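You operate a simulated robot arm through the tools that you are given. There is no shell and no other tool. Be economical: measure what you need, move in short steps, check, and stop when the job is done.

Carry out the task below with a simulated two-armed robot. There is one attempt and no reset: what you move stays moved.

JOB
Take the side film roll marked "D-71" from the top of the feed table and leave it on the white black-clipped job card. Then put the white-banded core on the top of the feed table away on the core shelf of the film rack. Then take the black film scrap on the top of the feed table and put it away in the waste sack mouth. Then stack the 36 mm press die from the top of the feed table on top of the 28 mm press die. Then open the filter drawer, fetch the medium steel block and stand it in the inside of the filter drawer, then shut the drawer. Do these in the order given. Set down upright: white-banded core, medium steel block.

It is judged by the outcome, as a careful person would: the job done as asked, and still so three seconds after it is handed in. It fails if anything else is knocked over, pushed out of place, dropped, spilled or broken.

ROBOT AND FRAMES
Two 7-joint arms with two-finger parallel grippers on one trunk, on a base that drives. Base frame: it is fixed to the floor where the robot stands at the start and does not move with it; the origin is under the middle of the robot, x ahead of it, y to its left, z up. Lengths are in m, angles in degrees, forces in N, time in s.
The left shoulder is at the start at [0.07, 0.176, 1.195], the right one opposite. With the tool pointing down near the work surface each hand reaches from about 0.26 to 0.72 m from the robot's upright axis, wherever it stands, measured 20 degrees to its own side. Places, roughly: black film scrap (11x6x5 cm) [0.6, 0, 0.9]; core shelf of the film rack [5.7, 7.2, 1]; filter drawer [-2.2, -1.8, 0.5]; inside of the filter drawer [-2.3, -1.8, 0.4]; waste sack mouth [0.5, 0.8, 0.5]. Payload 3.43 kg a hand.
Tool frame (each hand has its own): the origin (TCP) lies between the finger pads and is the grasp point; the fingertips stand 0.03 m ahead of it; z points along the fingers, y is the line along which they close. Largest opening 0.094 m; finger width 0.028, thickness 0.01; the body of the gripper, 0.05 by 0.096 m, starts 0.055 m behind the TCP.
Orientation is told as [roll, pitch, yaw] about the base's x, y, z axes, in that order, counted from this pose: with the fingers straight down and closing along the base's y, the tool's x points along the base's -x, its y along +y and its z along -z.

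CONTROLS
- The arms move only by the tool move_arm. It takes "left_series", "right_series" or both (then of equal length, played together; a hand with none holds still); each is a list of rows, each an object (a shift or turn left out is 0, a gripper value left out holds the last) with "delta_pos": the shift along the tool's x, y, z in m, a list of three; "angular": the turn, a rotation vector about the tool's x, y, z in degrees, a list of three; "jaw": the opening, from 0 (shut) to 1 (fully open). In form: [{"delta_pos": [x, y, z], "angular": [rx, ry, rz], "jaw": jaw}, ...]. A call has 1 to 20 rows; each row shifts and turns the commanded pose from where the row before left it, along the tool's axes as they then stand. Each row takes 0.2 s and may step no farther than 0.05 m and 8.6 degrees from the row before; otherwise, or with a gripper value out of range, the whole call is refused. A pose out of reach is approached as far as the arm can. The call stops where the force on the tool passes 40 N (or 10 N more than at its start, if that is more) or the arm is blocked; 0.2 s more then pass. The fingers move at their own pace (about 0.153 m/s each) and stop on an object; they squeeze with about 20 N. The grip force told is the motor's: it shows also when the fingers shut on nothing. Time passes only in rows, and 0.2 s behind the last, so rows that do not move let the fingers close. The reply holds the time, the measured pose of the TCP, the force on the tool along the base axes, the opening and the grip force, in the units named above and with some noise, with the torque about the TCP (base axes, N m) and any sound that the robot's microphone picked up.
- Cameras (640 x 400 px; columns grow to the right, rows downward): "scene" is now at [0.1153, -0.0136, 1.4788]; the picture's right is [-0.19, -0.98, 0.00], its down [-0.86, 0.16, -0.48] and it looks along [0.48, -0.09, -0.88] (base axes); focal length 214 px, centre (320, 200). "left" rides on the left gripper at [0.076, -0.014, -0.102] in its tool frame; the picture's right is [0.18, 0.98, 0.00], its down [-0.75, 0.14, -0.64] and it looks along [-0.63, 0.12, 0.77] (tool axes); focal length 243 px, centre (320, 200). "right" rides on the right gripper at [0.076, 0.014, -0.102] in its tool frame; the picture's right is [-0.18, 0.98, 0.00], its down [-0.75, -0.14, -0.64] and it looks along [-0.63, -0.12, 0.77] (tool axes); focal length 243 px, centre (320, 200). There is no depth. A picture from a camera that has moved, and an enlarged one, comes with that camera's place and axes in the base frame and with its lens.
- camera(camera): a new picture of that camera. It takes no simulated time.
- move_column(by): slides the trunk up (or, below 0, down) by that many m; the arms and the scene camera ride with it, the base frame stays. It gives what a move gives, with no picture.
- drive_base(legs): drives the robot by 1 to 6 legs, each [ahead, turn to the left] in m and degrees, along the robot's own axes; the way and the turn of a leg run together, so that a leg with both is an arc; at most 1.5 m and 180 degrees a leg. The arms and the cameras ride along, it lands a little off, and it stops where it bumps. It gives what a move gives.
- pan_tilt(pan, tilt): turns the head with the scene camera to pan (to the left, within 86 degrees either way) and tilt (down, from -29 to 69), counted from straight ahead of the robot. It gives what a move gives.
- close_up(camera, box): a new picture of the part [left, top, right, bottom] of that camera's present view, enlarged. It takes no simulated time.
- job_done(): hands the job in; it is judged then, once.

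Go step by step. Nothing tells you exact positions but the pictures and the camera data: compare them with the known pose of the tool, close in by small moves and look again before you grip or let go. The budget is 186 turns and 158 pictures, counting those below and the enlarged ones. Unless the task says otherwise, let go and move clear before handing in.

The tools are called after "Emit:" as name(argument=value, ...) on one line, values as JSON. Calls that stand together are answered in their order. move_arm: Moves the arms, as the interface text tells. Its arguments: {"type":"object","properties":{"left_series":{"type":"array"},"right_series":{"type":"array"}},"required":[]} The other tools are called the same way: move_column (by) slides the trunk up or down; drive_base (legs) drives the base; pan_tilt (pan, tilt) turns the head that bears the scene camera; camera (camera) takes a picture; close_up (camera, box) takes an enlarged picture of a part of a camera's view; job_done () hands the job in.

At the start:

```text
t: 0.0
left_tcp_pos: [0.4193, -0.0566, 1.1349]
left_ee_rot: [0.1, -0.1, 0.0]
left_wrist_force: [-0.2, 0.3, 0.7]
left_wrist_torque: [-0.01, -0.03, -0.03]
left_gripper_width: 0.0938
left_grasp_force: 0.0
right_tcp_pos: [0.3477, -0.4896, 1.2131]
right_ee_rot: [0.0, 0.0, 0.0]
right_wrist_force: [-0.2, -0.8, 0.2]
right_wrist_torque: [-0.01, 0.0, -0.01]
right_gripper_width: 0.0937
right_grasp_force: 0.1
trunk travel left (down, up): [-0.775, 0.065]
robot x, y, heading: [-0.0003, -0.0028, -0.2]
head pan, tilt: [-10.8, 61.0]
```

scene: 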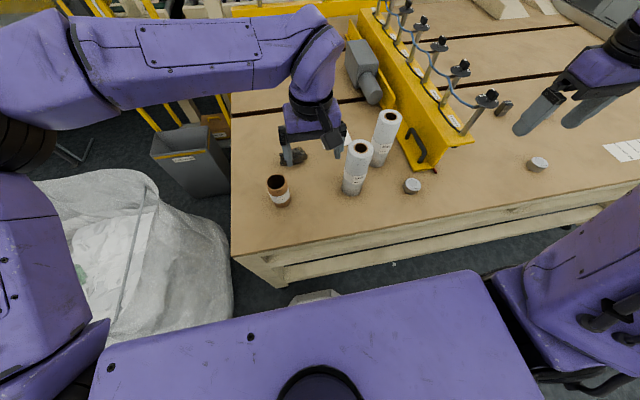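
right: 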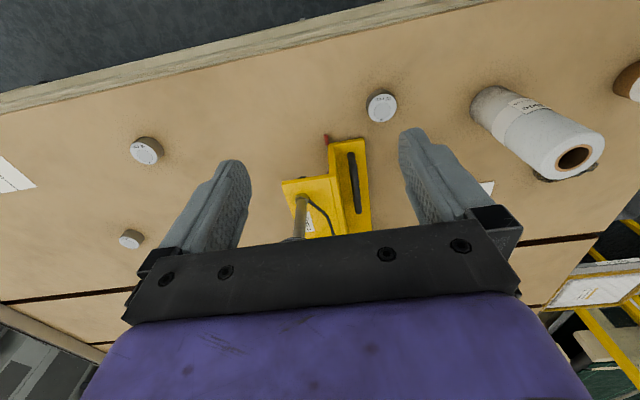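
left: 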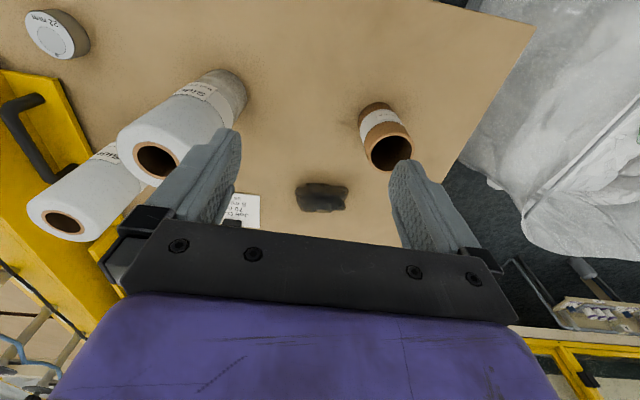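

I see two white film rolls, a brown core with a white band, black scrap, and several small dies on the table. I'll look closer to read the labels.

Emit:
close_up(camera="scene", box=[240, 90, 440, 215])

Emit:
close_up(camera="left", box=[0, 0, 320, 250])

Emit:
close_up(camera="right", box=[0, 60, 640, 260])

Emit:
close_up(camera="scene", box=[440, 70, 640, 195])

```text
3.20 times, centred on (340, 152) of scene
camera zoom: at [0.1153, -0.0136, 1.4788], right [-0.19, -0.98, 0.0], down [-0.86, 0.16, -0.48], along [0.48, -0.09, -0.88], focal length 686 px, centre (256, 352)
```

zoom: 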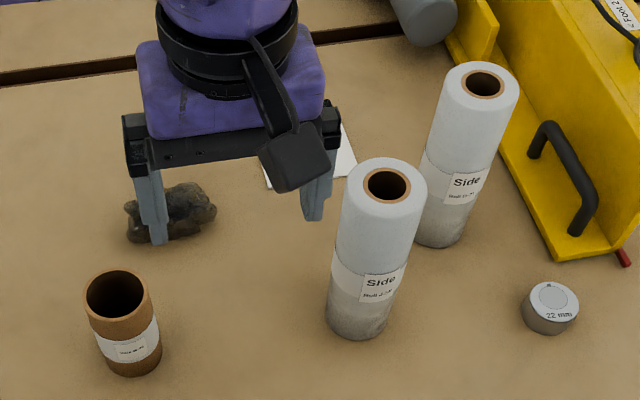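

```text
1.60 times, centred on (160, 125) of left
camera zoom: at [0.3436, -0.0714, 1.2371], right [-0.18, 0.98, 0.0], down [0.75, 0.14, 0.64], along [0.63, 0.12, -0.77], focal length 388 px, centre (576, 320)
```

zoom: 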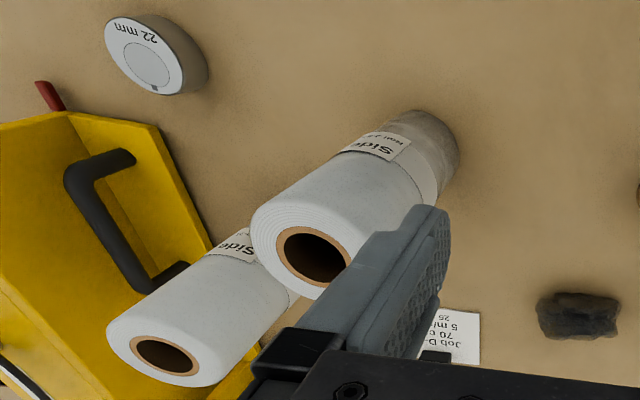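

```text
1.00 times, centred on (320, 160) of right
camera zoom: at [0.2705, -0.476, 1.3162], right [0.18, 0.98, 0.0], down [0.75, -0.14, 0.64], along [0.63, -0.12, -0.77], focal length 243 px, centre (320, 240)
```

zoom: 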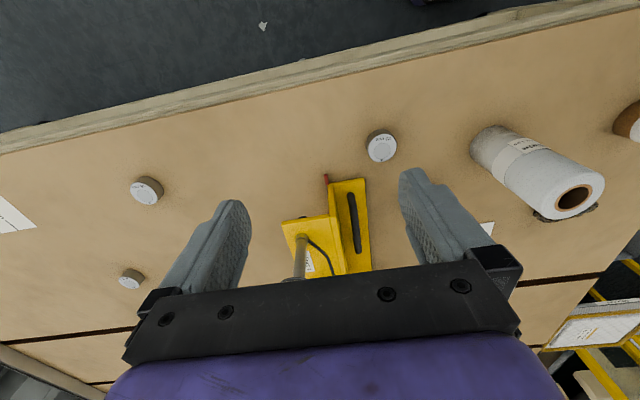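

```text
3.20 times, centred on (540, 132) of scene
camera zoom: at [0.1153, -0.0136, 1.4788], right [-0.19, -0.98, 0.0], down [-0.86, 0.16, -0.48], along [0.48, -0.09, -0.88], focal length 686 px, centre (-384, 416)
```

zoom: 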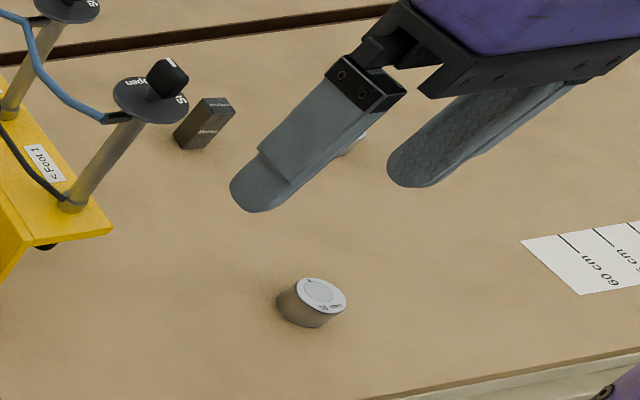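

The two roll labels are too small to read, so I zoom further.

Emit:
close_up(camera="scene", box=[340, 135, 400, 195])

Emit:
close_up(camera="scene", box=[490, 90, 550, 180])

Emit:
close_up(camera="right", box=[100, 130, 180, 260])

```text
6.67 times, centred on (370, 165) of scene
camera zoom: at [0.1153, -0.0136, 1.4788], right [-0.19, -0.98, 0.0], down [-0.86, 0.16, -0.48], along [0.48, -0.09, -0.88], focal length 1430 px, centre (-13, 433)
```

zoom: 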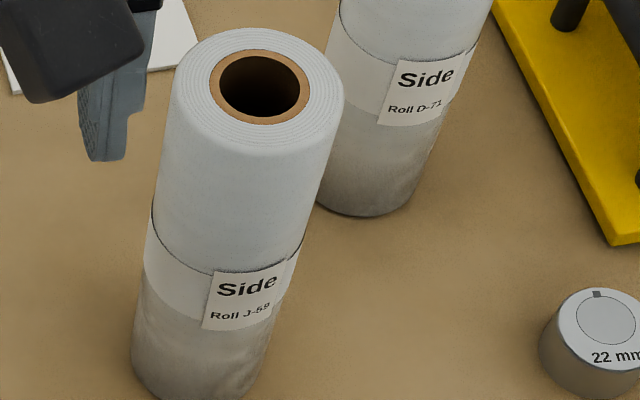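

```text
4.44 times, centred on (520, 135) of scene
camera zoom: at [0.1153, -0.0136, 1.4788], right [-0.19, -0.98, 0.0], down [-0.86, 0.16, -0.48], along [0.48, -0.09, -0.88], focal length 953 px, centre (-569, 489)
```

zoom: 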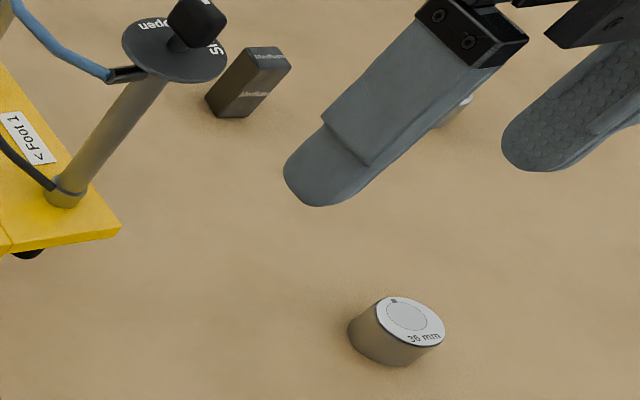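

```text
3.08 times, centred on (140, 195) of right
camera zoom: at [0.2705, -0.476, 1.3162], right [0.18, 0.98, 0.0], down [0.75, -0.14, 0.64], along [0.63, -0.12, -0.77], focal length 746 px, centre (874, 215)
```

zoom: 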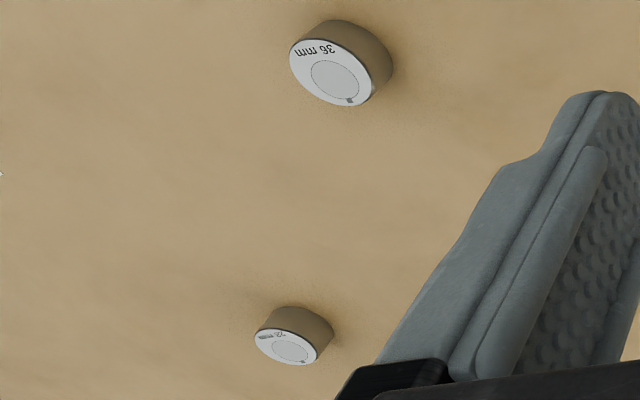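

D-71 is the far roll, at about (0.58, -0.31); J-59 is the near one, at about (0.48, -0.19). I move the left hand aside to see the job card.

Emit:
move_arm(left_series=[{"delta_pos": [0, 0.03, -0.03]}, {"delta_pos": [0, 0.04, -0.02]}, {"delta_pos": [0, 0.045, 0]}, {"delta_pos": [0, 0.045, 0]}, {"delta_pos": [0, 0.045, 0]}, {"delta_pos": [0, 0.045, 0]}, {"delta_pos": [0, 0.045, 0]}, {"delta_pos": [0, 0.045, 0]}])

Emit:
camera(camera="scene")

Emit:
close_up(camera="scene", box=[240, 90, 440, 215])

```text
t: 1.8
left_tcp_pos: [0.4126, 0.2705, 1.1743]
left_ee_rot: [0.0, -0.2, 0.1]
left_wrist_force: [-0.1, 0.5, -0.9]
left_wrist_torque: [0.01, -0.02, 0.01]
left_gripper_width: 0.0941
left_grasp_force: 0.0
left hand out of reach, approached as far as the arm can: row 8
right_tcp_pos: [0.3453, -0.4878, 1.2137]
right_ee_rot: [-0.1, 0.0, 0.0]
right_wrist_force: [-0.8, -0.3, -0.1]
right_wrist_torque: [0.0, -0.02, -0.01]
right_gripper_width: 0.0939
right_grasp_force: 0.0
trunk travel left (down, up): [-0.775, 0.065]
robot x, y, heading: [0.0008, -0.0032, -0.0]
head pan, tilt: [-10.8, 61.0]
```

```text
147 pictures are left
camera scene: at [0.1141, -0.0132, 1.4789], right [-0.19, -0.98, 0.0], down [-0.86, 0.16, -0.48], along [0.48, -0.09, -0.87], focal length 214 px, centre (320, 200)
```

scene: 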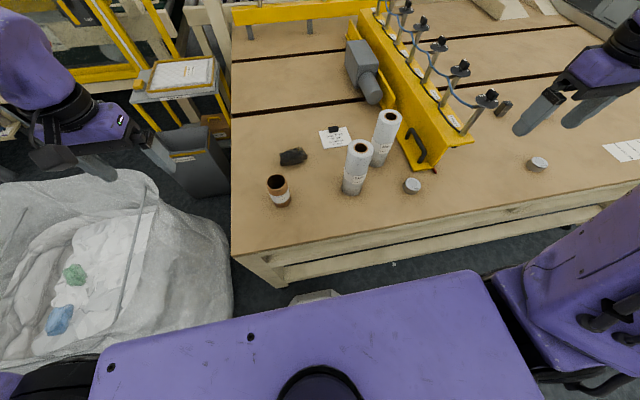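

```text
3.20 times, centred on (340, 152) of scene
camera zoom: at [0.1141, -0.0132, 1.4789], right [-0.19, -0.98, 0.0], down [-0.86, 0.16, -0.48], along [0.48, -0.09, -0.87], focal length 686 px, centre (256, 352)
```

zoom: 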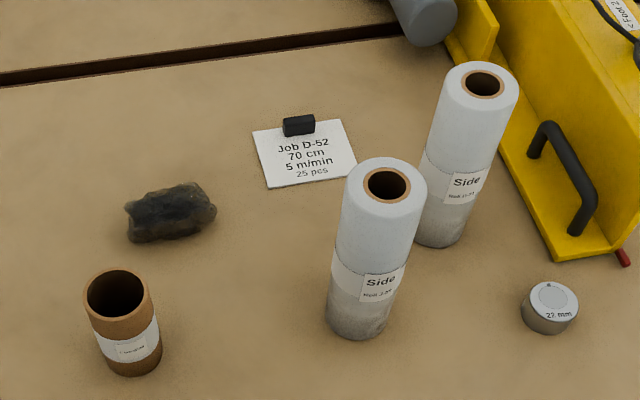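

Now the card is clear, centred near (0.727, -0.189) with the clip at its far edge. I move the right hand above roll D-71.

Emit:
move_arm(right_series=[{"delta_pos": [-0.0395, 0.029, 0]}, {"delta_pos": [-0.0395, 0.029, 0]}, {"delta_pos": [-0.0395, 0.029, 0]}, {"delta_pos": [-0.0395, 0.029, 0]}, {"delta_pos": [-0.0395, 0.029, 0]}, {"delta_pos": [-0.0395, 0.029, 0]}, {}])

Emit:
camera(camera="scene")

Emit:
camera(camera="right")

```text
t: 3.4
left_tcp_pos: [0.4117, 0.2701, 1.1747]
left_ee_rot: [0.0, 0.0, 0.1]
left_wrist_force: [-0.1, 0.6, 0.6]
left_wrist_torque: [-0.01, 0.0, 0.01]
left_gripper_width: 0.0942
left_grasp_force: 0.1
right_tcp_pos: [0.5785, -0.3145, 1.2137]
right_ee_rot: [0.0, -0.1, 0.0]
right_wrist_force: [-0.4, -0.3, -0.7]
right_wrist_torque: [0.0, -0.04, 0.01]
right_gripper_width: 0.0942
right_grasp_force: 0.1
trunk travel left (down, up): [-0.775, 0.065]
robot x, y, heading: [-0.0005, -0.0004, -0.1]
head pan, tilt: [-10.8, 61.0]
```

```text
145 pictures are left
camera scene: at [0.1142, -0.0137, 1.4789], right [-0.19, -0.98, 0.0], down [-0.86, 0.16, -0.48], along [0.48, -0.09, -0.87], focal length 214 px, centre (320, 200)
```

scene: 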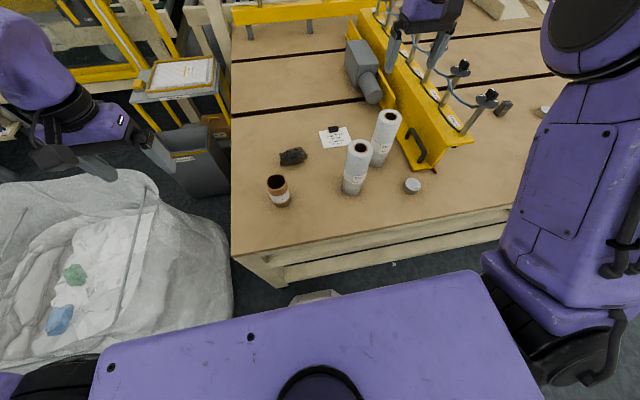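

```text
144 pictures are left
camera right: at [0.5033, -0.302, 1.3171], right [0.18, 0.98, 0.0], down [0.75, -0.14, 0.64], along [0.63, -0.12, -0.77], focal length 243 px, centre (320, 200)
```

right: 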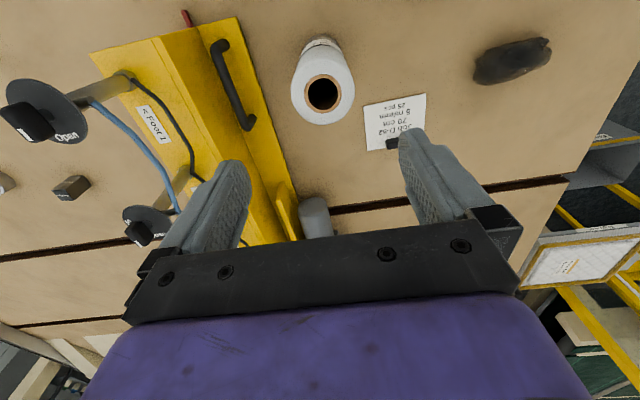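

The wrist camera confirms the roll axis at (0.581, -0.314). I descend to grip it near the top.

Emit:
move_arm(right_series=[{"delta_pos": [-0.002, 0, 0.04]}, {"delta_pos": [0, 0, 0.04]}, {"delta_pos": [0, 0, 0.04]}, {"delta_pos": [0, 0, 0.04]}, {"delta_pos": [0, 0, 0.038]}, {}])

Emit:
camera(camera="right")

Emit:
close_up(camera="scene", box=[300, 60, 460, 215])

```text
t: 4.8
left_tcp_pos: [0.414, 0.2693, 1.1747]
left_ee_rot: [0.1, -0.1, -0.1]
left_wrist_force: [0.0, 0.4, 0.7]
left_wrist_torque: [0.03, -0.02, -0.01]
left_gripper_width: 0.0939
left_grasp_force: 0.0
right_tcp_pos: [0.585, -0.314, 1.0156]
right_ee_rot: [0.0, 0.0, 0.0]
right_wrist_force: [0.2, -0.4, -0.6]
right_wrist_torque: [-0.02, 0.02, 0.01]
right_gripper_width: 0.0941
right_grasp_force: 0.0
trunk travel left (down, up): [-0.775, 0.065]
robot x, y, heading: [0.0035, -0.0022, -0.0]
head pan, tilt: [-10.8, 61.0]
```

```text
143 pictures are left
camera right: at [0.5073, -0.3011, 1.1188], right [0.18, 0.98, 0.0], down [0.75, -0.14, 0.64], along [0.63, -0.12, -0.77], focal length 243 px, centre (320, 200)
```

right: 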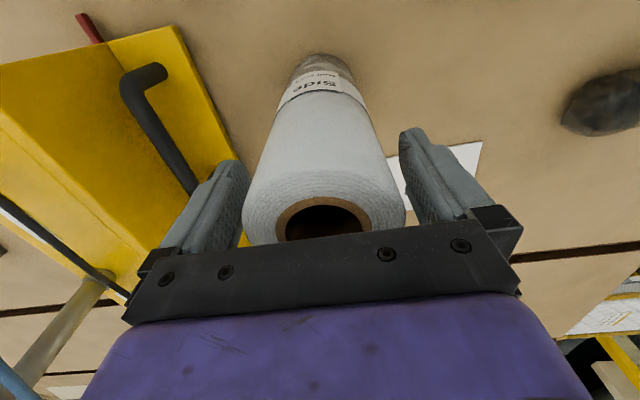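

```text
2.58 times, centred on (380, 138) of scene
camera zoom: at [0.1146, -0.013, 1.4789], right [-0.19, -0.98, 0.0], down [-0.86, 0.16, -0.48], along [0.48, -0.09, -0.87], focal length 554 px, centre (165, 361)
```

zoom: 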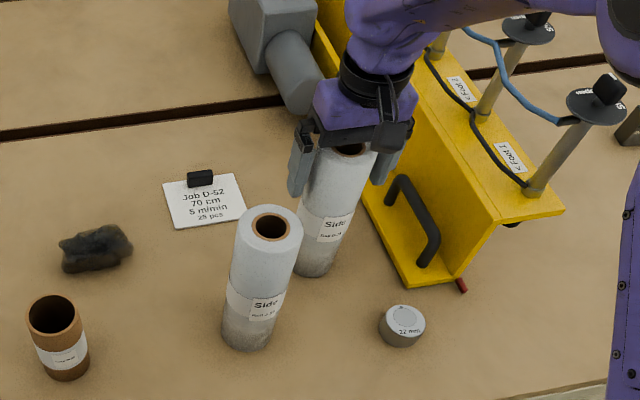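

The roll stands between the fingers, so I close and then lift slightly.

Emit:
move_arm(right_series=[{"jaw": 0.5}, {"jaw": 0}, {}, {}, {"delta_pos": [0, 0, -0.02]}, {"delta_pos": [0, 0, -0.03]}, {}])

Emit:
camera(camera="scene")

```text
t: 6.4
left_tcp_pos: [0.4149, 0.2688, 1.1723]
left_ee_rot: [0.1, 0.0, 0.0]
left_wrist_force: [-0.2, -0.8, 0.0]
left_wrist_torque: [0.0, 0.03, -0.02]
left_gripper_width: 0.0938
left_grasp_force: 0.1
right_tcp_pos: [0.5848, -0.3159, 1.0633]
right_ee_rot: [0.1, 0.1, 0.0]
right_wrist_force: [0.1, -0.4, -5.2]
right_wrist_torque: [0.01, -0.04, 0.03]
right_gripper_width: 0.0694
right_grasp_force: 19.8
trunk travel left (down, up): [-0.775, 0.065]
robot x, y, heading: [0.0017, 0.0007, 0.1]
head pan, tilt: [-10.8, 61.0]
```

```text
141 pictures are left
camera scene: at [0.117, -0.0143, 1.4786], right [-0.19, -0.98, 0.0], down [-0.86, 0.16, -0.48], along [0.47, -0.09, -0.88], focal length 214 px, centre (320, 200)
```

scene: 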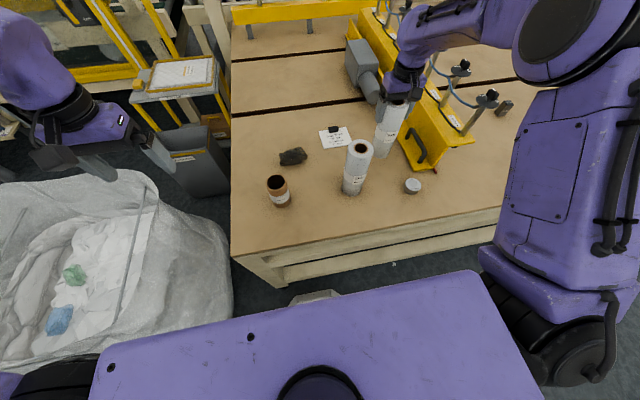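

The roll is held (0.07 m wide, about 0.5 kg). I carry it over the card.

Emit:
move_arm(right_series=[{"delta_pos": [-0.0225, 0.0212, 0]}, {"delta_pos": [-0.0225, 0.0212, 0]}, {"delta_pos": [-0.0225, 0.0212, 0]}, {"delta_pos": [-0.0225, 0.0212, 0]}, {"delta_pos": [-0.0225, 0.0212, 0]}, {"delta_pos": [-0.0225, 0.0212, 0]}, {}])

Emit:
close_up(camera="scene", box=[240, 60, 440, 215])

Emit:
camera(camera="right")

```text
t: 8.0
left_tcp_pos: [0.4144, 0.2705, 1.1731]
left_ee_rot: [0.1, 0.1, 0.0]
left_wrist_force: [-0.5, 0.7, -0.1]
left_wrist_torque: [0.0, -0.03, 0.01]
left_gripper_width: 0.0941
left_grasp_force: 0.0
right_tcp_pos: [0.6926, -0.2112, 1.0658]
right_ee_rot: [0.0, 0.1, -0.1]
right_wrist_force: [-0.1, -0.5, -5.1]
right_wrist_torque: [0.02, -0.01, 0.02]
right_gripper_width: 0.0693
right_grasp_force: 20.3
right hand out of reach, approached as far as the arm can: row 5, 6
trunk travel left (down, up): [-0.775, 0.065]
robot x, y, heading: [0.0013, 0.0013, -0.1]
head pan, tilt: [-10.8, 61.0]
```

```text
2.58 times, centred on (340, 138) of scene
camera zoom: at [0.1161, -0.0135, 1.4787], right [-0.19, -0.98, 0.0], down [-0.86, 0.16, -0.48], along [0.47, -0.09, -0.88], focal length 554 px, centre (268, 361)
```

zoom: 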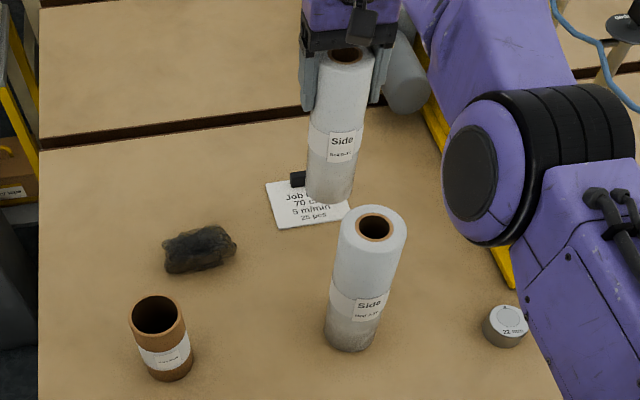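

```text
139 pictures are left
camera right: at [0.6171, -0.198, 1.1693], right [0.18, 0.98, 0.0], down [0.75, -0.14, 0.64], along [0.63, -0.12, -0.77], focal length 243 px, centre (320, 200)
```

right: 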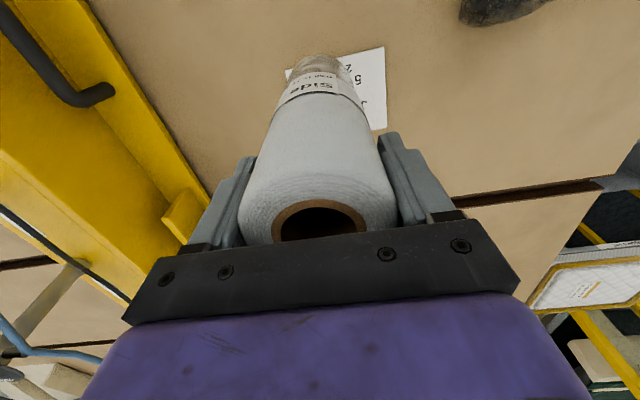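

The arm is short by about 3 cm, so I edge the base 4 cm forward.

Emit:
drive_base(legs=[[0.04, 0]])

```text
t: 8.9
left_tcp_pos: [0.4441, 0.2704, 1.1778]
left_ee_rot: [0.0, -0.5, 0.2]
left_wrist_force: [-1.0, 0.1, -0.3]
left_wrist_torque: [-0.01, -0.05, -0.02]
left_gripper_width: 0.0942
left_grasp_force: 0.0
right_tcp_pos: [0.7252, -0.2094, 1.0729]
right_ee_rot: [0.1, -0.6, 0.0]
right_wrist_force: [-1.7, 0.4, -3.6]
right_wrist_torque: [-0.03, -0.06, 0.0]
right_gripper_width: 0.069
right_grasp_force: 19.8
trunk travel left (down, up): [-0.775, 0.065]
robot x, y, heading: [0.0416, -0.0054, 0.1]
head pan, tilt: [-10.8, 61.0]
```

Emit:
move_arm(right_series=[{"delta_pos": [0, 0.011, 0]}, {"delta_pos": [0, 0.011, 0]}, {}, {}])

Emit:
close_up(camera="scene", box=[260, 70, 440, 205])

Emit:
camera(camera="right")

```text
t: 9.9
left_tcp_pos: [0.4531, 0.2705, 1.173]
left_ee_rot: [0.0, 0.1, 0.1]
left_wrist_force: [-0.1, 0.4, -0.2]
left_wrist_torque: [-0.02, -0.01, 0.03]
left_gripper_width: 0.0939
left_grasp_force: 0.1
right_tcp_pos: [0.7313, -0.1901, 1.0681]
right_ee_rot: [-0.1, -0.1, -0.1]
right_wrist_force: [0.2, -0.3, -4.4]
right_wrist_torque: [-0.01, 0.01, -0.02]
right_gripper_width: 0.0694
right_grasp_force: 20.1
trunk travel left (down, up): [-0.775, 0.065]
robot x, y, heading: [0.0378, -0.0011, 0.1]
head pan, tilt: [-10.8, 61.0]
```

```text
2.96 times, centred on (350, 138) of scene
camera zoom: at [0.1563, -0.0136, 1.4786], right [-0.19, -0.98, 0.0], down [-0.86, 0.16, -0.48], along [0.47, -0.09, -0.88], focal length 636 px, centre (231, 385)
```

zoom: 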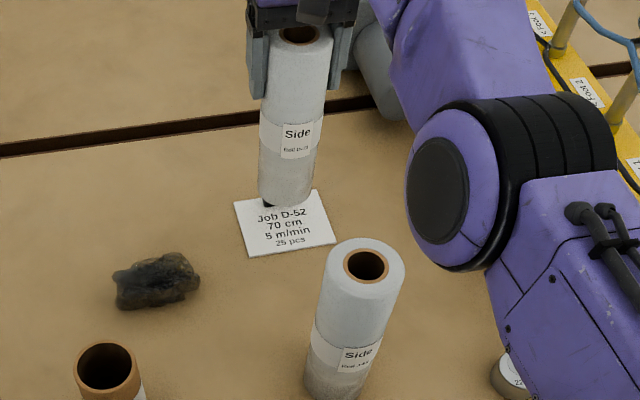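

```text
137 pictures are left
camera right: at [0.6554, -0.1769, 1.171], right [0.19, 0.98, 0.0], down [0.75, -0.14, 0.64], along [0.63, -0.12, -0.77], focal length 243 px, centre (320, 200)
```

right: 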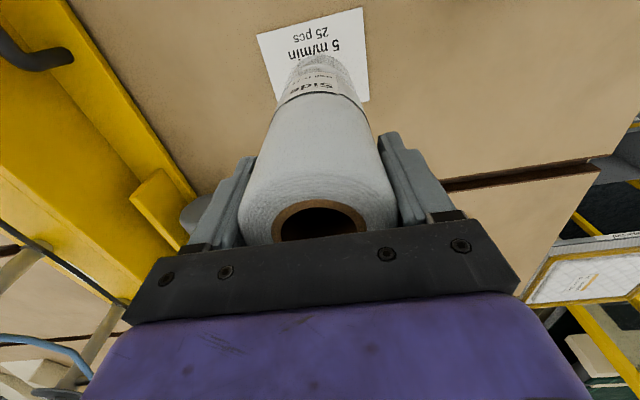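

The card centre comes out at about (0.722, -0.19), with the clip beyond x = 0.755. I back off 1.7 cm and lower.

Emit:
move_arm(right_series=[{"delta_pos": [0.017, 0, 0]}, {}, {"delta_pos": [0, 0, 0.02]}, {"delta_pos": [0, 0, 0.018]}, {}])

Emit:
close_up(camera="scene", box=[260, 70, 440, 205])

Emit:
camera(camera="right")

```text
t: 11.1
left_tcp_pos: [0.4501, 0.27, 1.1756]
left_ee_rot: [0.0, -0.1, 0.1]
left_wrist_force: [-0.3, 0.0, 0.1]
left_wrist_torque: [0.0, -0.02, 0.02]
left_gripper_width: 0.0938
left_grasp_force: 0.0
right_tcp_pos: [0.7288, -0.1876, 1.0334]
right_ee_rot: [0.0, -0.3, 0.0]
right_wrist_force: [-3.2, -0.5, 12.5]
right_wrist_torque: [-0.12, 0.02, 0.11]
right_gripper_width: 0.0689
right_grasp_force: 19.9
right hand out of reach, approached as far as the arm can: row 1
trunk travel left (down, up): [-0.775, 0.065]
robot x, y, heading: [0.0426, 0.0002, 0.1]
head pan, tilt: [-10.8, 61.0]
```

```text
2.96 times, centred on (350, 138) of scene
camera zoom: at [0.1516, -0.0129, 1.4793], right [-0.19, -0.98, 0.0], down [-0.86, 0.16, -0.49], along [0.48, -0.09, -0.87], focal length 636 px, centre (231, 385)
```

zoom: 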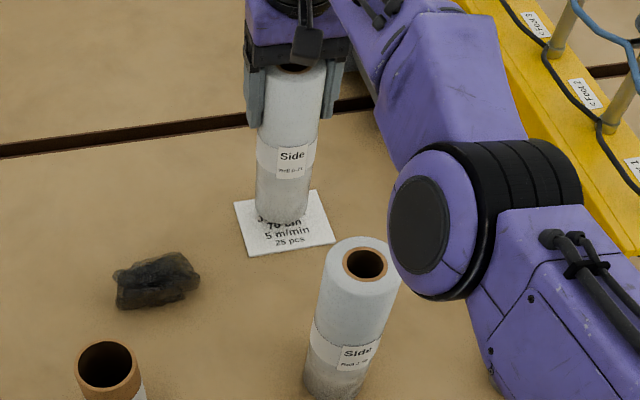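

```text
135 pictures are left
camera right: at [0.653, -0.1745, 1.1367], right [0.18, 0.98, 0.0], down [0.75, -0.14, 0.65], along [0.64, -0.12, -0.76], focal length 243 px, centre (320, 200)
```

right: 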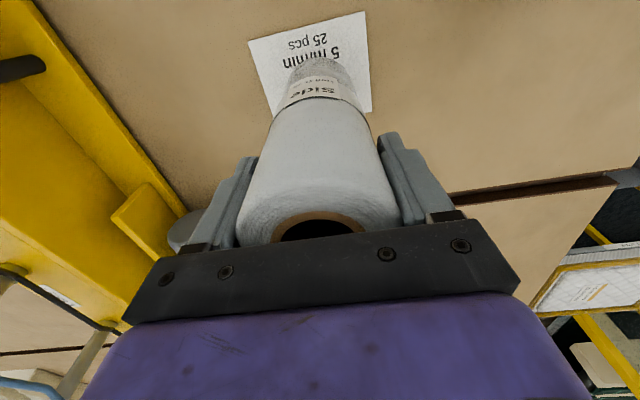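

It touched the clip: the commanded pose had been beyond reach, so the back-off was lost. I raise and back off properly.

Emit:
move_arm(right_series=[{"delta_pos": [0, 0, -0.025]}, {"delta_pos": [0.016, 0, 0]}, {}, {}])

Emit:
close_up(camera="scene", box=[260, 70, 440, 205])

```text
t: 12.1
left_tcp_pos: [0.4528, 0.2689, 1.1746]
left_ee_rot: [0.0, -0.1, 0.1]
left_wrist_force: [0.8, 0.3, -0.6]
left_wrist_torque: [-0.03, 0.0, 0.0]
left_gripper_width: 0.094
left_grasp_force: 0.0
right_tcp_pos: [0.7298, -0.1896, 1.0562]
right_ee_rot: [0.0, 0.0, 0.0]
right_wrist_force: [-0.1, 0.7, -4.9]
right_wrist_torque: [0.0, 0.01, -0.02]
right_gripper_width: 0.0685
right_grasp_force: 20.1
right hand out of reach, approached as far as the arm can: row 2
trunk travel left (down, up): [-0.775, 0.065]
robot x, y, heading: [0.0379, 0.0014, 0.0]
head pan, tilt: [-10.8, 61.0]
```

```text
2.96 times, centred on (350, 138) of scene
camera zoom: at [0.1556, -0.0135, 1.4787], right [-0.19, -0.98, 0.0], down [-0.86, 0.16, -0.48], along [0.47, -0.09, -0.88], focal length 636 px, centre (231, 385)
```

zoom: 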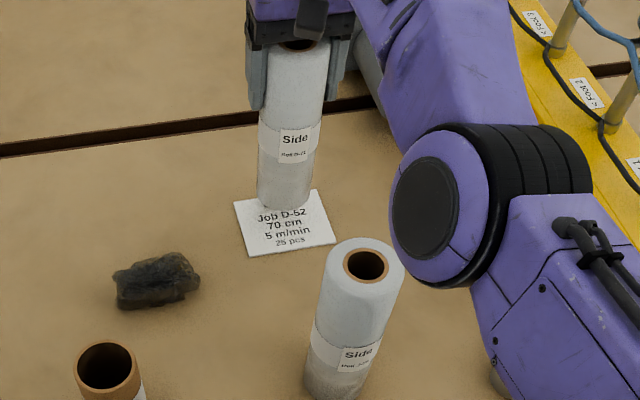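

The card is unmoved. I continue backing off.

Emit:
move_arm(right_series=[{"delta_pos": [0.016, 0, 0]}, {}, {}])

```text
t: 12.9
left_tcp_pos: [0.4531, 0.2701, 1.1732]
left_ee_rot: [0.0, 0.0, 0.1]
left_wrist_force: [-0.2, 0.3, 0.0]
left_wrist_torque: [0.0, 0.0, 0.01]
left_gripper_width: 0.094
left_grasp_force: 0.0
right_tcp_pos: [0.7305, -0.1878, 1.056]
right_ee_rot: [-0.1, 0.0, -0.1]
right_wrist_force: [-0.4, 0.0, -4.4]
right_wrist_torque: [-0.02, 0.0, -0.03]
right_gripper_width: 0.0688
right_grasp_force: 19.5
right hand out of reach, approached as far as the arm can: row 1
trunk travel left (down, up): [-0.775, 0.065]
robot x, y, heading: [0.0373, -0.0034, 0.2]
head pan, tilt: [-10.8, 61.0]
```

Emit:
move_arm(right_series=[{"delta_pos": [0.02, 0, 0]}, {}, {}])

```text
t: 13.7
left_tcp_pos: [0.4526, 0.2697, 1.1744]
left_ee_rot: [0.0, -0.2, 0.1]
left_wrist_force: [-0.7, 0.3, -0.1]
left_wrist_torque: [-0.03, -0.01, -0.01]
left_gripper_width: 0.0941
left_grasp_force: 0.1
right_tcp_pos: [0.7305, -0.1871, 1.0557]
right_ee_rot: [0.0, -0.1, 0.1]
right_wrist_force: [0.2, -0.3, -6.1]
right_wrist_torque: [0.0, -0.01, 0.05]
right_gripper_width: 0.0683
right_grasp_force: 20.4
right hand out of reach, approached as far as the arm can: row 1
trunk travel left (down, up): [-0.775, 0.065]
robot x, y, heading: [0.0389, 0.0023, -0.1]
head pan, tilt: [-10.8, 61.0]
```

Backing off along x is being refused, perhaps by a joint limit; I try a smaller step.

Emit:
move_arm(right_series=[{"delta_pos": [0.004, 0, 0]}, {"delta_pos": [0.004, 0, 0]}, {"delta_pos": [0.004, 0, 0]}, {"delta_pos": [0.004, 0, 0]}, {}])

```text
t: 14.9
left_tcp_pos: [0.4517, 0.2699, 1.1745]
left_ee_rot: [0.1, -0.2, 0.1]
left_wrist_force: [0.0, -0.5, -0.5]
left_wrist_torque: [0.03, 0.04, 0.03]
left_gripper_width: 0.0942
left_grasp_force: 0.0
right_tcp_pos: [0.7299, -0.187, 1.0556]
right_ee_rot: [0.0, 0.1, 0.0]
right_wrist_force: [-0.5, 0.8, -4.7]
right_wrist_torque: [0.0, 0.0, 0.01]
right_gripper_width: 0.0684
right_grasp_force: 19.9
right hand out of reach, approached as far as the arm can: row 1, 2, 3, 4
trunk travel left (down, up): [-0.775, 0.065]
robot x, y, heading: [0.0349, -0.0034, 0.1]
head pan, tilt: [-10.8, 61.0]
```

Emit:
drive_base(legs=[[-0.017, 0]])

Emit:
move_arm(right_series=[{}, {}])

Emit:
close_up(camera="scene", box=[260, 70, 440, 205])

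```text
t: 15.7
left_tcp_pos: [0.4398, 0.2702, 1.1722]
left_ee_rot: [0.0, 0.2, 0.1]
left_wrist_force: [0.2, -0.4, -0.4]
left_wrist_torque: [0.02, 0.06, -0.02]
left_gripper_width: 0.0936
left_grasp_force: 0.1
right_tcp_pos: [0.7166, -0.187, 1.0521]
right_ee_rot: [0.0, 0.2, 0.0]
right_wrist_force: [2.0, 0.1, -5.3]
right_wrist_torque: [0.01, 0.02, -0.01]
right_gripper_width: 0.0686
right_grasp_force: 20.1
trunk travel left (down, up): [-0.775, 0.065]
robot x, y, heading: [0.0228, 0.0019, -0.1]
head pan, tilt: [-10.8, 61.0]
```

```text
t: 16.3
left_tcp_pos: [0.4368, 0.2706, 1.1743]
left_ee_rot: [0.0, 0.0, 0.0]
left_wrist_force: [-0.1, -0.1, -0.7]
left_wrist_torque: [-0.03, 0.03, 0.0]
left_gripper_width: 0.0941
left_grasp_force: 0.1
right_tcp_pos: [0.7151, -0.1871, 1.0544]
right_ee_rot: [0.0, 0.1, 0.0]
right_wrist_force: [0.5, -0.8, -5.4]
right_wrist_torque: [0.0, -0.02, -0.02]
right_gripper_width: 0.0686
right_grasp_force: 20.2
trunk travel left (down, up): [-0.775, 0.065]
robot x, y, heading: [0.0244, 0.0006, -0.0]
head pan, tilt: [-10.8, 61.0]
```

```text
2.96 times, centred on (350, 138) of scene
camera zoom: at [0.1404, -0.0136, 1.4785], right [-0.19, -0.98, 0.0], down [-0.86, 0.16, -0.48], along [0.47, -0.09, -0.88], focal length 636 px, centre (231, 385)
```

zoom: 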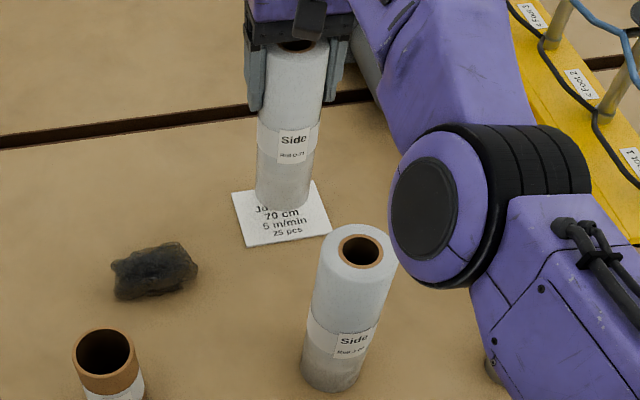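

Now TCP x is 0.715. I lower onto the card.

Emit:
move_arm(right_series=[{"delta_pos": [0, 0, 0.015]}, {"delta_pos": [0, 0, 0.013]}, {"delta_pos": [0, 0, 0.005]}, {}])

Emit:
close_up(camera="scene", box=[260, 70, 440, 205])

```text
t: 17.3
left_tcp_pos: [0.4362, 0.2686, 1.173]
left_ee_rot: [0.1, 0.0, 0.1]
left_wrist_force: [-0.1, -0.1, -0.1]
left_wrist_torque: [0.01, 0.01, 0.0]
left_gripper_width: 0.0938
left_grasp_force: 0.2
right_tcp_pos: [0.7157, -0.1872, 1.0224]
right_ee_rot: [0.0, 0.1, 0.1]
right_wrist_force: [-0.1, -0.2, -5.4]
right_wrist_torque: [0.0, 0.04, 0.0]
right_gripper_width: 0.0684
right_grasp_force: 19.9
trunk travel left (down, up): [-0.775, 0.065]
robot x, y, heading: [0.0202, -0.0036, 0.1]
head pan, tilt: [-10.8, 61.0]
```

```text
2.96 times, centred on (350, 138) of scene
camera zoom: at [0.1389, -0.0136, 1.4787], right [-0.19, -0.98, 0.0], down [-0.86, 0.16, -0.48], along [0.47, -0.09, -0.88], focal length 636 px, centre (231, 385)
```

zoom: 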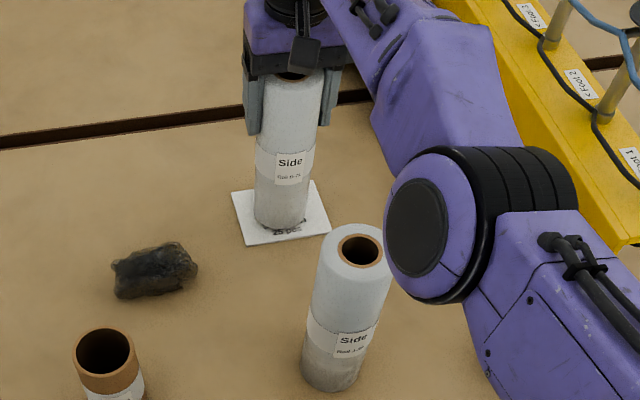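

Emit:
move_arm(right_series=[{"delta_pos": [0, 0, 0.002]}, {"delta_pos": [0, 0, 0.002]}, {"delta_pos": [0, 0, 0.001]}, {}])

```text
t: 18.3
left_tcp_pos: [0.4349, 0.2702, 1.1753]
left_ee_rot: [0.0, 0.1, 0.1]
left_wrist_force: [-0.3, -0.3, 0.2]
left_wrist_torque: [0.03, -0.01, 0.04]
left_gripper_width: 0.0942
left_grasp_force: 0.1
right_tcp_pos: [0.7161, -0.1863, 1.0175]
right_ee_rot: [0.1, 0.1, -0.1]
right_wrist_force: [-0.4, -0.3, -4.8]
right_wrist_torque: [0.02, 0.0, 0.01]
right_gripper_width: 0.0684
right_grasp_force: 20.0
trunk travel left (down, up): [-0.775, 0.065]
robot x, y, heading: [0.0203, -0.0013, -0.4]
head pan, tilt: [-10.8, 61.0]
```

Emit:
move_arm(right_series=[{"delta_pos": [0, 0, 0.0015]}, {"delta_pos": [0, 0, 0.0015]}, {}])

```text
t: 19.1
left_tcp_pos: [0.4358, 0.2701, 1.1738]
left_ee_rot: [0.0, 0.0, 0.1]
left_wrist_force: [-0.7, -0.9, 0.0]
left_wrist_torque: [0.01, 0.01, 0.0]
left_gripper_width: 0.0939
left_grasp_force: 0.1
right_tcp_pos: [0.7152, -0.1876, 1.013]
right_ee_rot: [0.0, 0.2, 0.0]
right_wrist_force: [-0.4, 0.9, -5.2]
right_wrist_torque: [0.04, -0.03, -0.01]
right_gripper_width: 0.0685
right_grasp_force: 20.3
trunk travel left (down, up): [-0.775, 0.065]
robot x, y, heading: [0.0222, 0.0034, -0.1]
head pan, tilt: [-10.8, 61.0]
```

Emit:
move_arm(right_series=[{"delta_pos": [0, 0, 0.002]}, {"delta_pos": [0, 0, 0.002]}, {}])

Emit:
close_up(camera="scene", box=[300, 80, 380, 190])

```text
t: 19.9
left_tcp_pos: [0.4332, 0.2706, 1.1741]
left_ee_rot: [0.0, -0.1, 0.1]
left_wrist_force: [-0.2, 0.3, 0.0]
left_wrist_torque: [0.06, -0.02, 0.0]
left_gripper_width: 0.0942
left_grasp_force: 0.1
right_tcp_pos: [0.7127, -0.1873, 1.0139]
right_ee_rot: [-0.1, -0.3, 0.1]
right_wrist_force: [1.7, -1.2, 13.7]
right_wrist_torque: [0.02, -0.01, 0.1]
right_gripper_width: 0.0686
right_grasp_force: 20.2
trunk travel left (down, up): [-0.775, 0.065]
robot x, y, heading: [0.0255, -0.0031, -0.0]
head pan, tilt: [-10.8, 61.0]
```

```text
3.64 times, centred on (340, 135) of scene
camera zoom: at [0.1355, -0.0126, 1.4792], right [-0.19, -0.98, 0.0], down [-0.86, 0.16, -0.49], along [0.48, -0.09, -0.87], focal length 780 px, centre (247, 436)
```

zoom: 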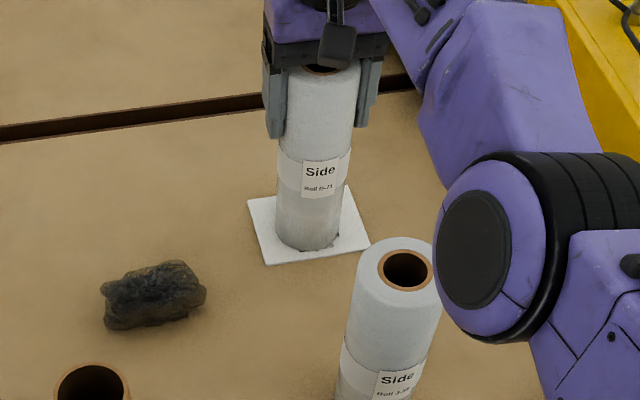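

It is resting on the card (force 13.7 N up). I relax, open and rise straight up.

Emit:
move_arm(right_series=[{"delta_pos": [0, 0, -0.002]}, {"jaw": 0.85}, {"jaw": 1}, {}, {"delta_pos": [0, 0, -0.03]}, {"delta_pos": [0, 0, -0.04]}, {"delta_pos": [0, 0, -0.04]}, {"delta_pos": [0, 0, -0.04]}, {}])

Emit:
camera(camera="scene")

```text
t: 21.9
left_tcp_pos: [0.4352, 0.2704, 1.1752]
left_ee_rot: [-0.1, -0.1, 0.1]
left_wrist_force: [-1.0, 0.1, -0.4]
left_wrist_torque: [0.03, -0.05, -0.03]
left_gripper_width: 0.0939
left_grasp_force: 0.1
right_tcp_pos: [0.6989, -0.2014, 1.1572]
right_ee_rot: [-0.1, 0.1, -0.1]
right_wrist_force: [0.0, 0.7, -0.4]
right_wrist_torque: [-0.02, -0.01, 0.0]
right_gripper_width: 0.0939
right_grasp_force: 0.1
right hand out of reach, approached as far as the arm can: row 7, 8
trunk travel left (down, up): [-0.775, 0.065]
robot x, y, heading: [0.0201, -0.0002, -0.1]
head pan, tilt: [-10.8, 61.0]
```

```text
130 pictures are left
camera scene: at [0.1381, -0.0132, 1.4787], right [-0.19, -0.98, 0.0], down [-0.86, 0.16, -0.48], along [0.48, -0.09, -0.88], focal length 214 px, centre (320, 200)
```

scene: 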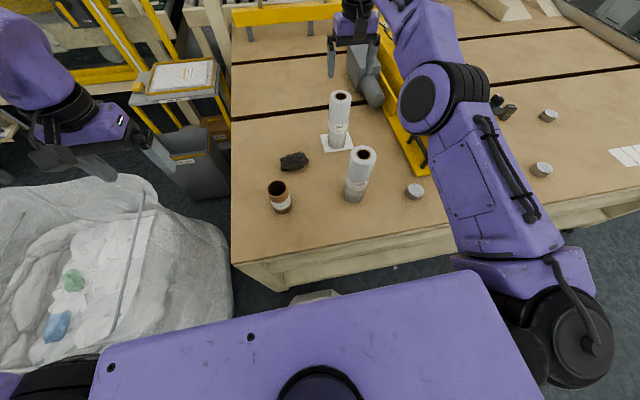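

Roll placed on the card. I retract the right hand, and bring the left hand above the core at about (0.471, 0.044).

Emit:
move_arm(right_series=[{"delta_pos": [0.045, 0, -0.01]}, {"delta_pos": [0.04, -0.02, -0.01]}, {"delta_pos": [0.04, -0.03, -0.01]}, {"delta_pos": [0.04, -0.03, 0]}, {"delta_pos": [0.04, -0.03, 0]}, {"delta_pos": [0.04, -0.03, 0]}, {"delta_pos": [0.04, -0.03, 0]}, {"delta_pos": [0.04, -0.03, 0]}], left_series=[{"delta_pos": [-0.006, -0.038, 0]}, {"delta_pos": [-0.006, -0.038, 0]}, {"delta_pos": [-0.006, -0.038, 0]}, {"delta_pos": [-0.006, -0.038, 0]}, {"delta_pos": [-0.006, -0.038, 0]}, {"delta_pos": [-0.006, -0.036, 0.02]}, {"delta_pos": [0, 0, 0.03]}, {}])

Emit:
camera(camera="left")

Emit:
camera(camera="scene")

```text
refused: row 3 steps farther than a row can; nothing moved
```

```text
129 pictures are left
camera left: at [0.359, 0.2558, 1.2768], right [-0.19, 0.98, 0.0], down [0.75, 0.14, 0.64], along [0.63, 0.12, -0.77], focal length 243 px, centre (320, 200)
```

left: 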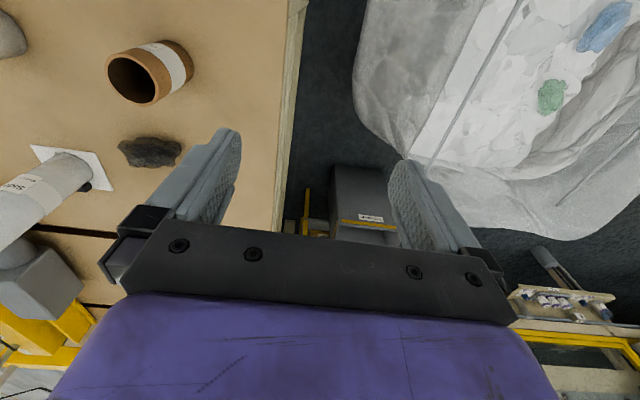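

```text
128 pictures are left
camera scene: at [0.1381, -0.0132, 1.4787], right [-0.19, -0.98, 0.0], down [-0.86, 0.16, -0.48], along [0.48, -0.09, -0.88], focal length 214 px, centre (320, 200)
```

scene: 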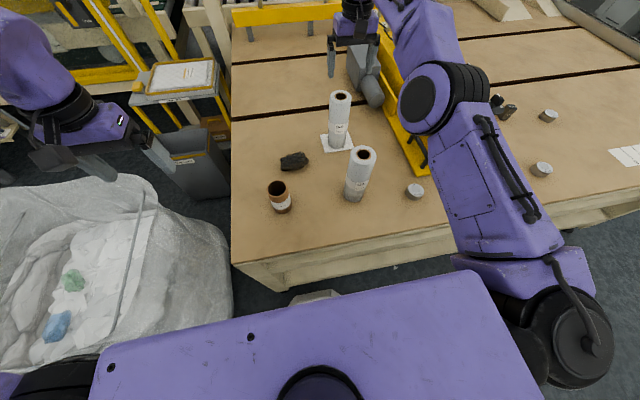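

Emit:
move_arm(right_series=[{"delta_pos": [0.035, 0, -0.01]}, {"delta_pos": [0.035, -0.02, -0.01]}, {"delta_pos": [0.035, -0.03, -0.01]}, {"delta_pos": [0.035, -0.03, 0]}, {"delta_pos": [0.035, -0.03, 0]}, {"delta_pos": [0.035, -0.03, 0]}, {"delta_pos": [0.035, -0.03, 0]}, {"delta_pos": [0.035, -0.03, 0]}], left_series=[{"delta_pos": [-0.006, -0.038, 0]}, {"delta_pos": [-0.006, -0.038, 0]}, {"delta_pos": [-0.006, -0.038, 0]}, {"delta_pos": [-0.006, -0.038, 0]}, {"delta_pos": [-0.006, -0.038, 0]}, {"delta_pos": [-0.006, -0.036, 0.02]}, {"delta_pos": [0, 0, 0.03]}, {}])

Emit:
camera(camera="left")

Emit:
camera(camera="scene")

```text
t: 23.7
left_tcp_pos: [0.4712, 0.0438, 1.1237]
left_ee_rot: [0.0, -0.2, 0.1]
left_wrist_force: [-1.0, 0.1, 0.2]
left_wrist_torque: [-0.01, 0.0, -0.01]
left_gripper_width: 0.0943
left_grasp_force: 0.1
right_tcp_pos: [0.4173, -0.4066, 1.1876]
right_ee_rot: [0.1, -0.2, -0.1]
right_wrist_force: [0.1, -0.7, -0.2]
right_wrist_torque: [0.04, 0.03, -0.01]
right_gripper_width: 0.094
right_grasp_force: 0.0
trunk travel left (down, up): [-0.775, 0.065]
robot x, y, heading: [0.0216, -0.0019, -0.1]
head pan, tilt: [-10.8, 61.0]
```

```text
127 pictures are left
camera left: at [0.3945, 0.028, 1.2261], right [-0.19, 0.98, 0.0], down [0.75, 0.14, 0.64], along [0.63, 0.12, -0.76], focal length 243 px, centre (320, 200)
```

left: 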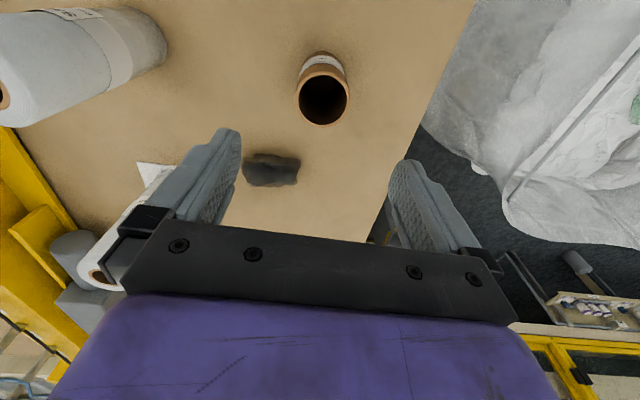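

```text
126 pictures are left
camera scene: at [0.136, -0.0158, 1.4789], right [-0.19, -0.98, 0.0], down [-0.86, 0.16, -0.48], along [0.48, -0.09, -0.87], focal length 214 px, centre (320, 200)
```

scene: 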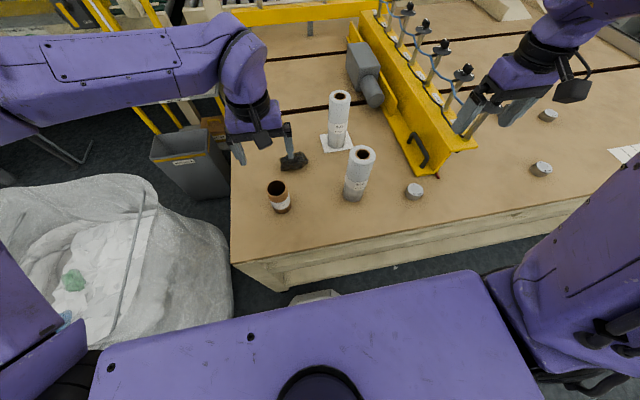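

The core lies centred below the left hand. Before choosing a grip, I look toward the film rack to learn what the shelf looks like.

Emit:
pan_tilt(pan=51, tilt=8)

Emit:
camera(camera="scene")

Emit:
close_up(camera="scene", box=[280, 140, 360, 220])

```text
t: 25.0
left_tcp_pos: [0.4722, 0.044, 1.1238]
left_ee_rot: [0.0, -0.1, 0.1]
left_wrist_force: [-0.8, -0.5, 0.2]
left_wrist_torque: [0.01, 0.0, -0.02]
left_gripper_width: 0.0938
left_grasp_force: 0.1
right_tcp_pos: [0.4195, -0.4043, 1.1872]
right_ee_rot: [0.0, 0.0, -0.1]
right_wrist_force: [1.0, 0.0, 0.2]
right_wrist_torque: [0.05, -0.01, -0.02]
right_gripper_width: 0.0938
right_grasp_force: 0.0
trunk travel left (down, up): [-0.775, 0.065]
robot x, y, heading: [0.0232, -0.0005, 0.1]
head pan, tilt: [51.0, 8.0]
```

```text
125 pictures are left
camera scene: at [0.1318, 0.0702, 1.5576], right [0.78, -0.63, 0.0], down [-0.09, -0.11, -0.99], along [0.62, 0.77, -0.14], focal length 214 px, centre (320, 200)
```

scene: 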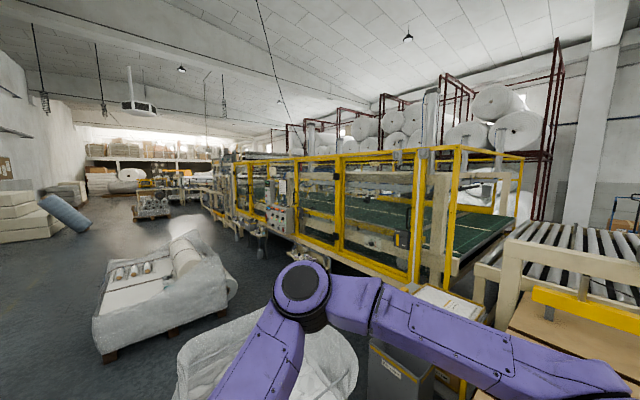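

```text
5.00 times, centred on (320, 180) of scene
camera zoom: at [0.1318, 0.0702, 1.5576], right [0.78, -0.63, 0.0], down [-0.09, -0.11, -0.99], along [0.62, 0.77, -0.14], focal length 1072 px, centre (320, 300)
```

zoom: 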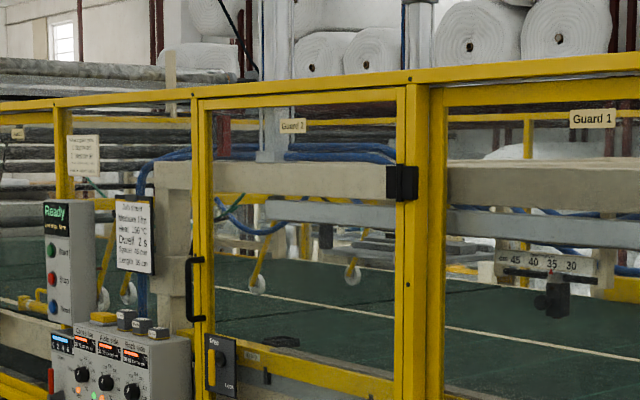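

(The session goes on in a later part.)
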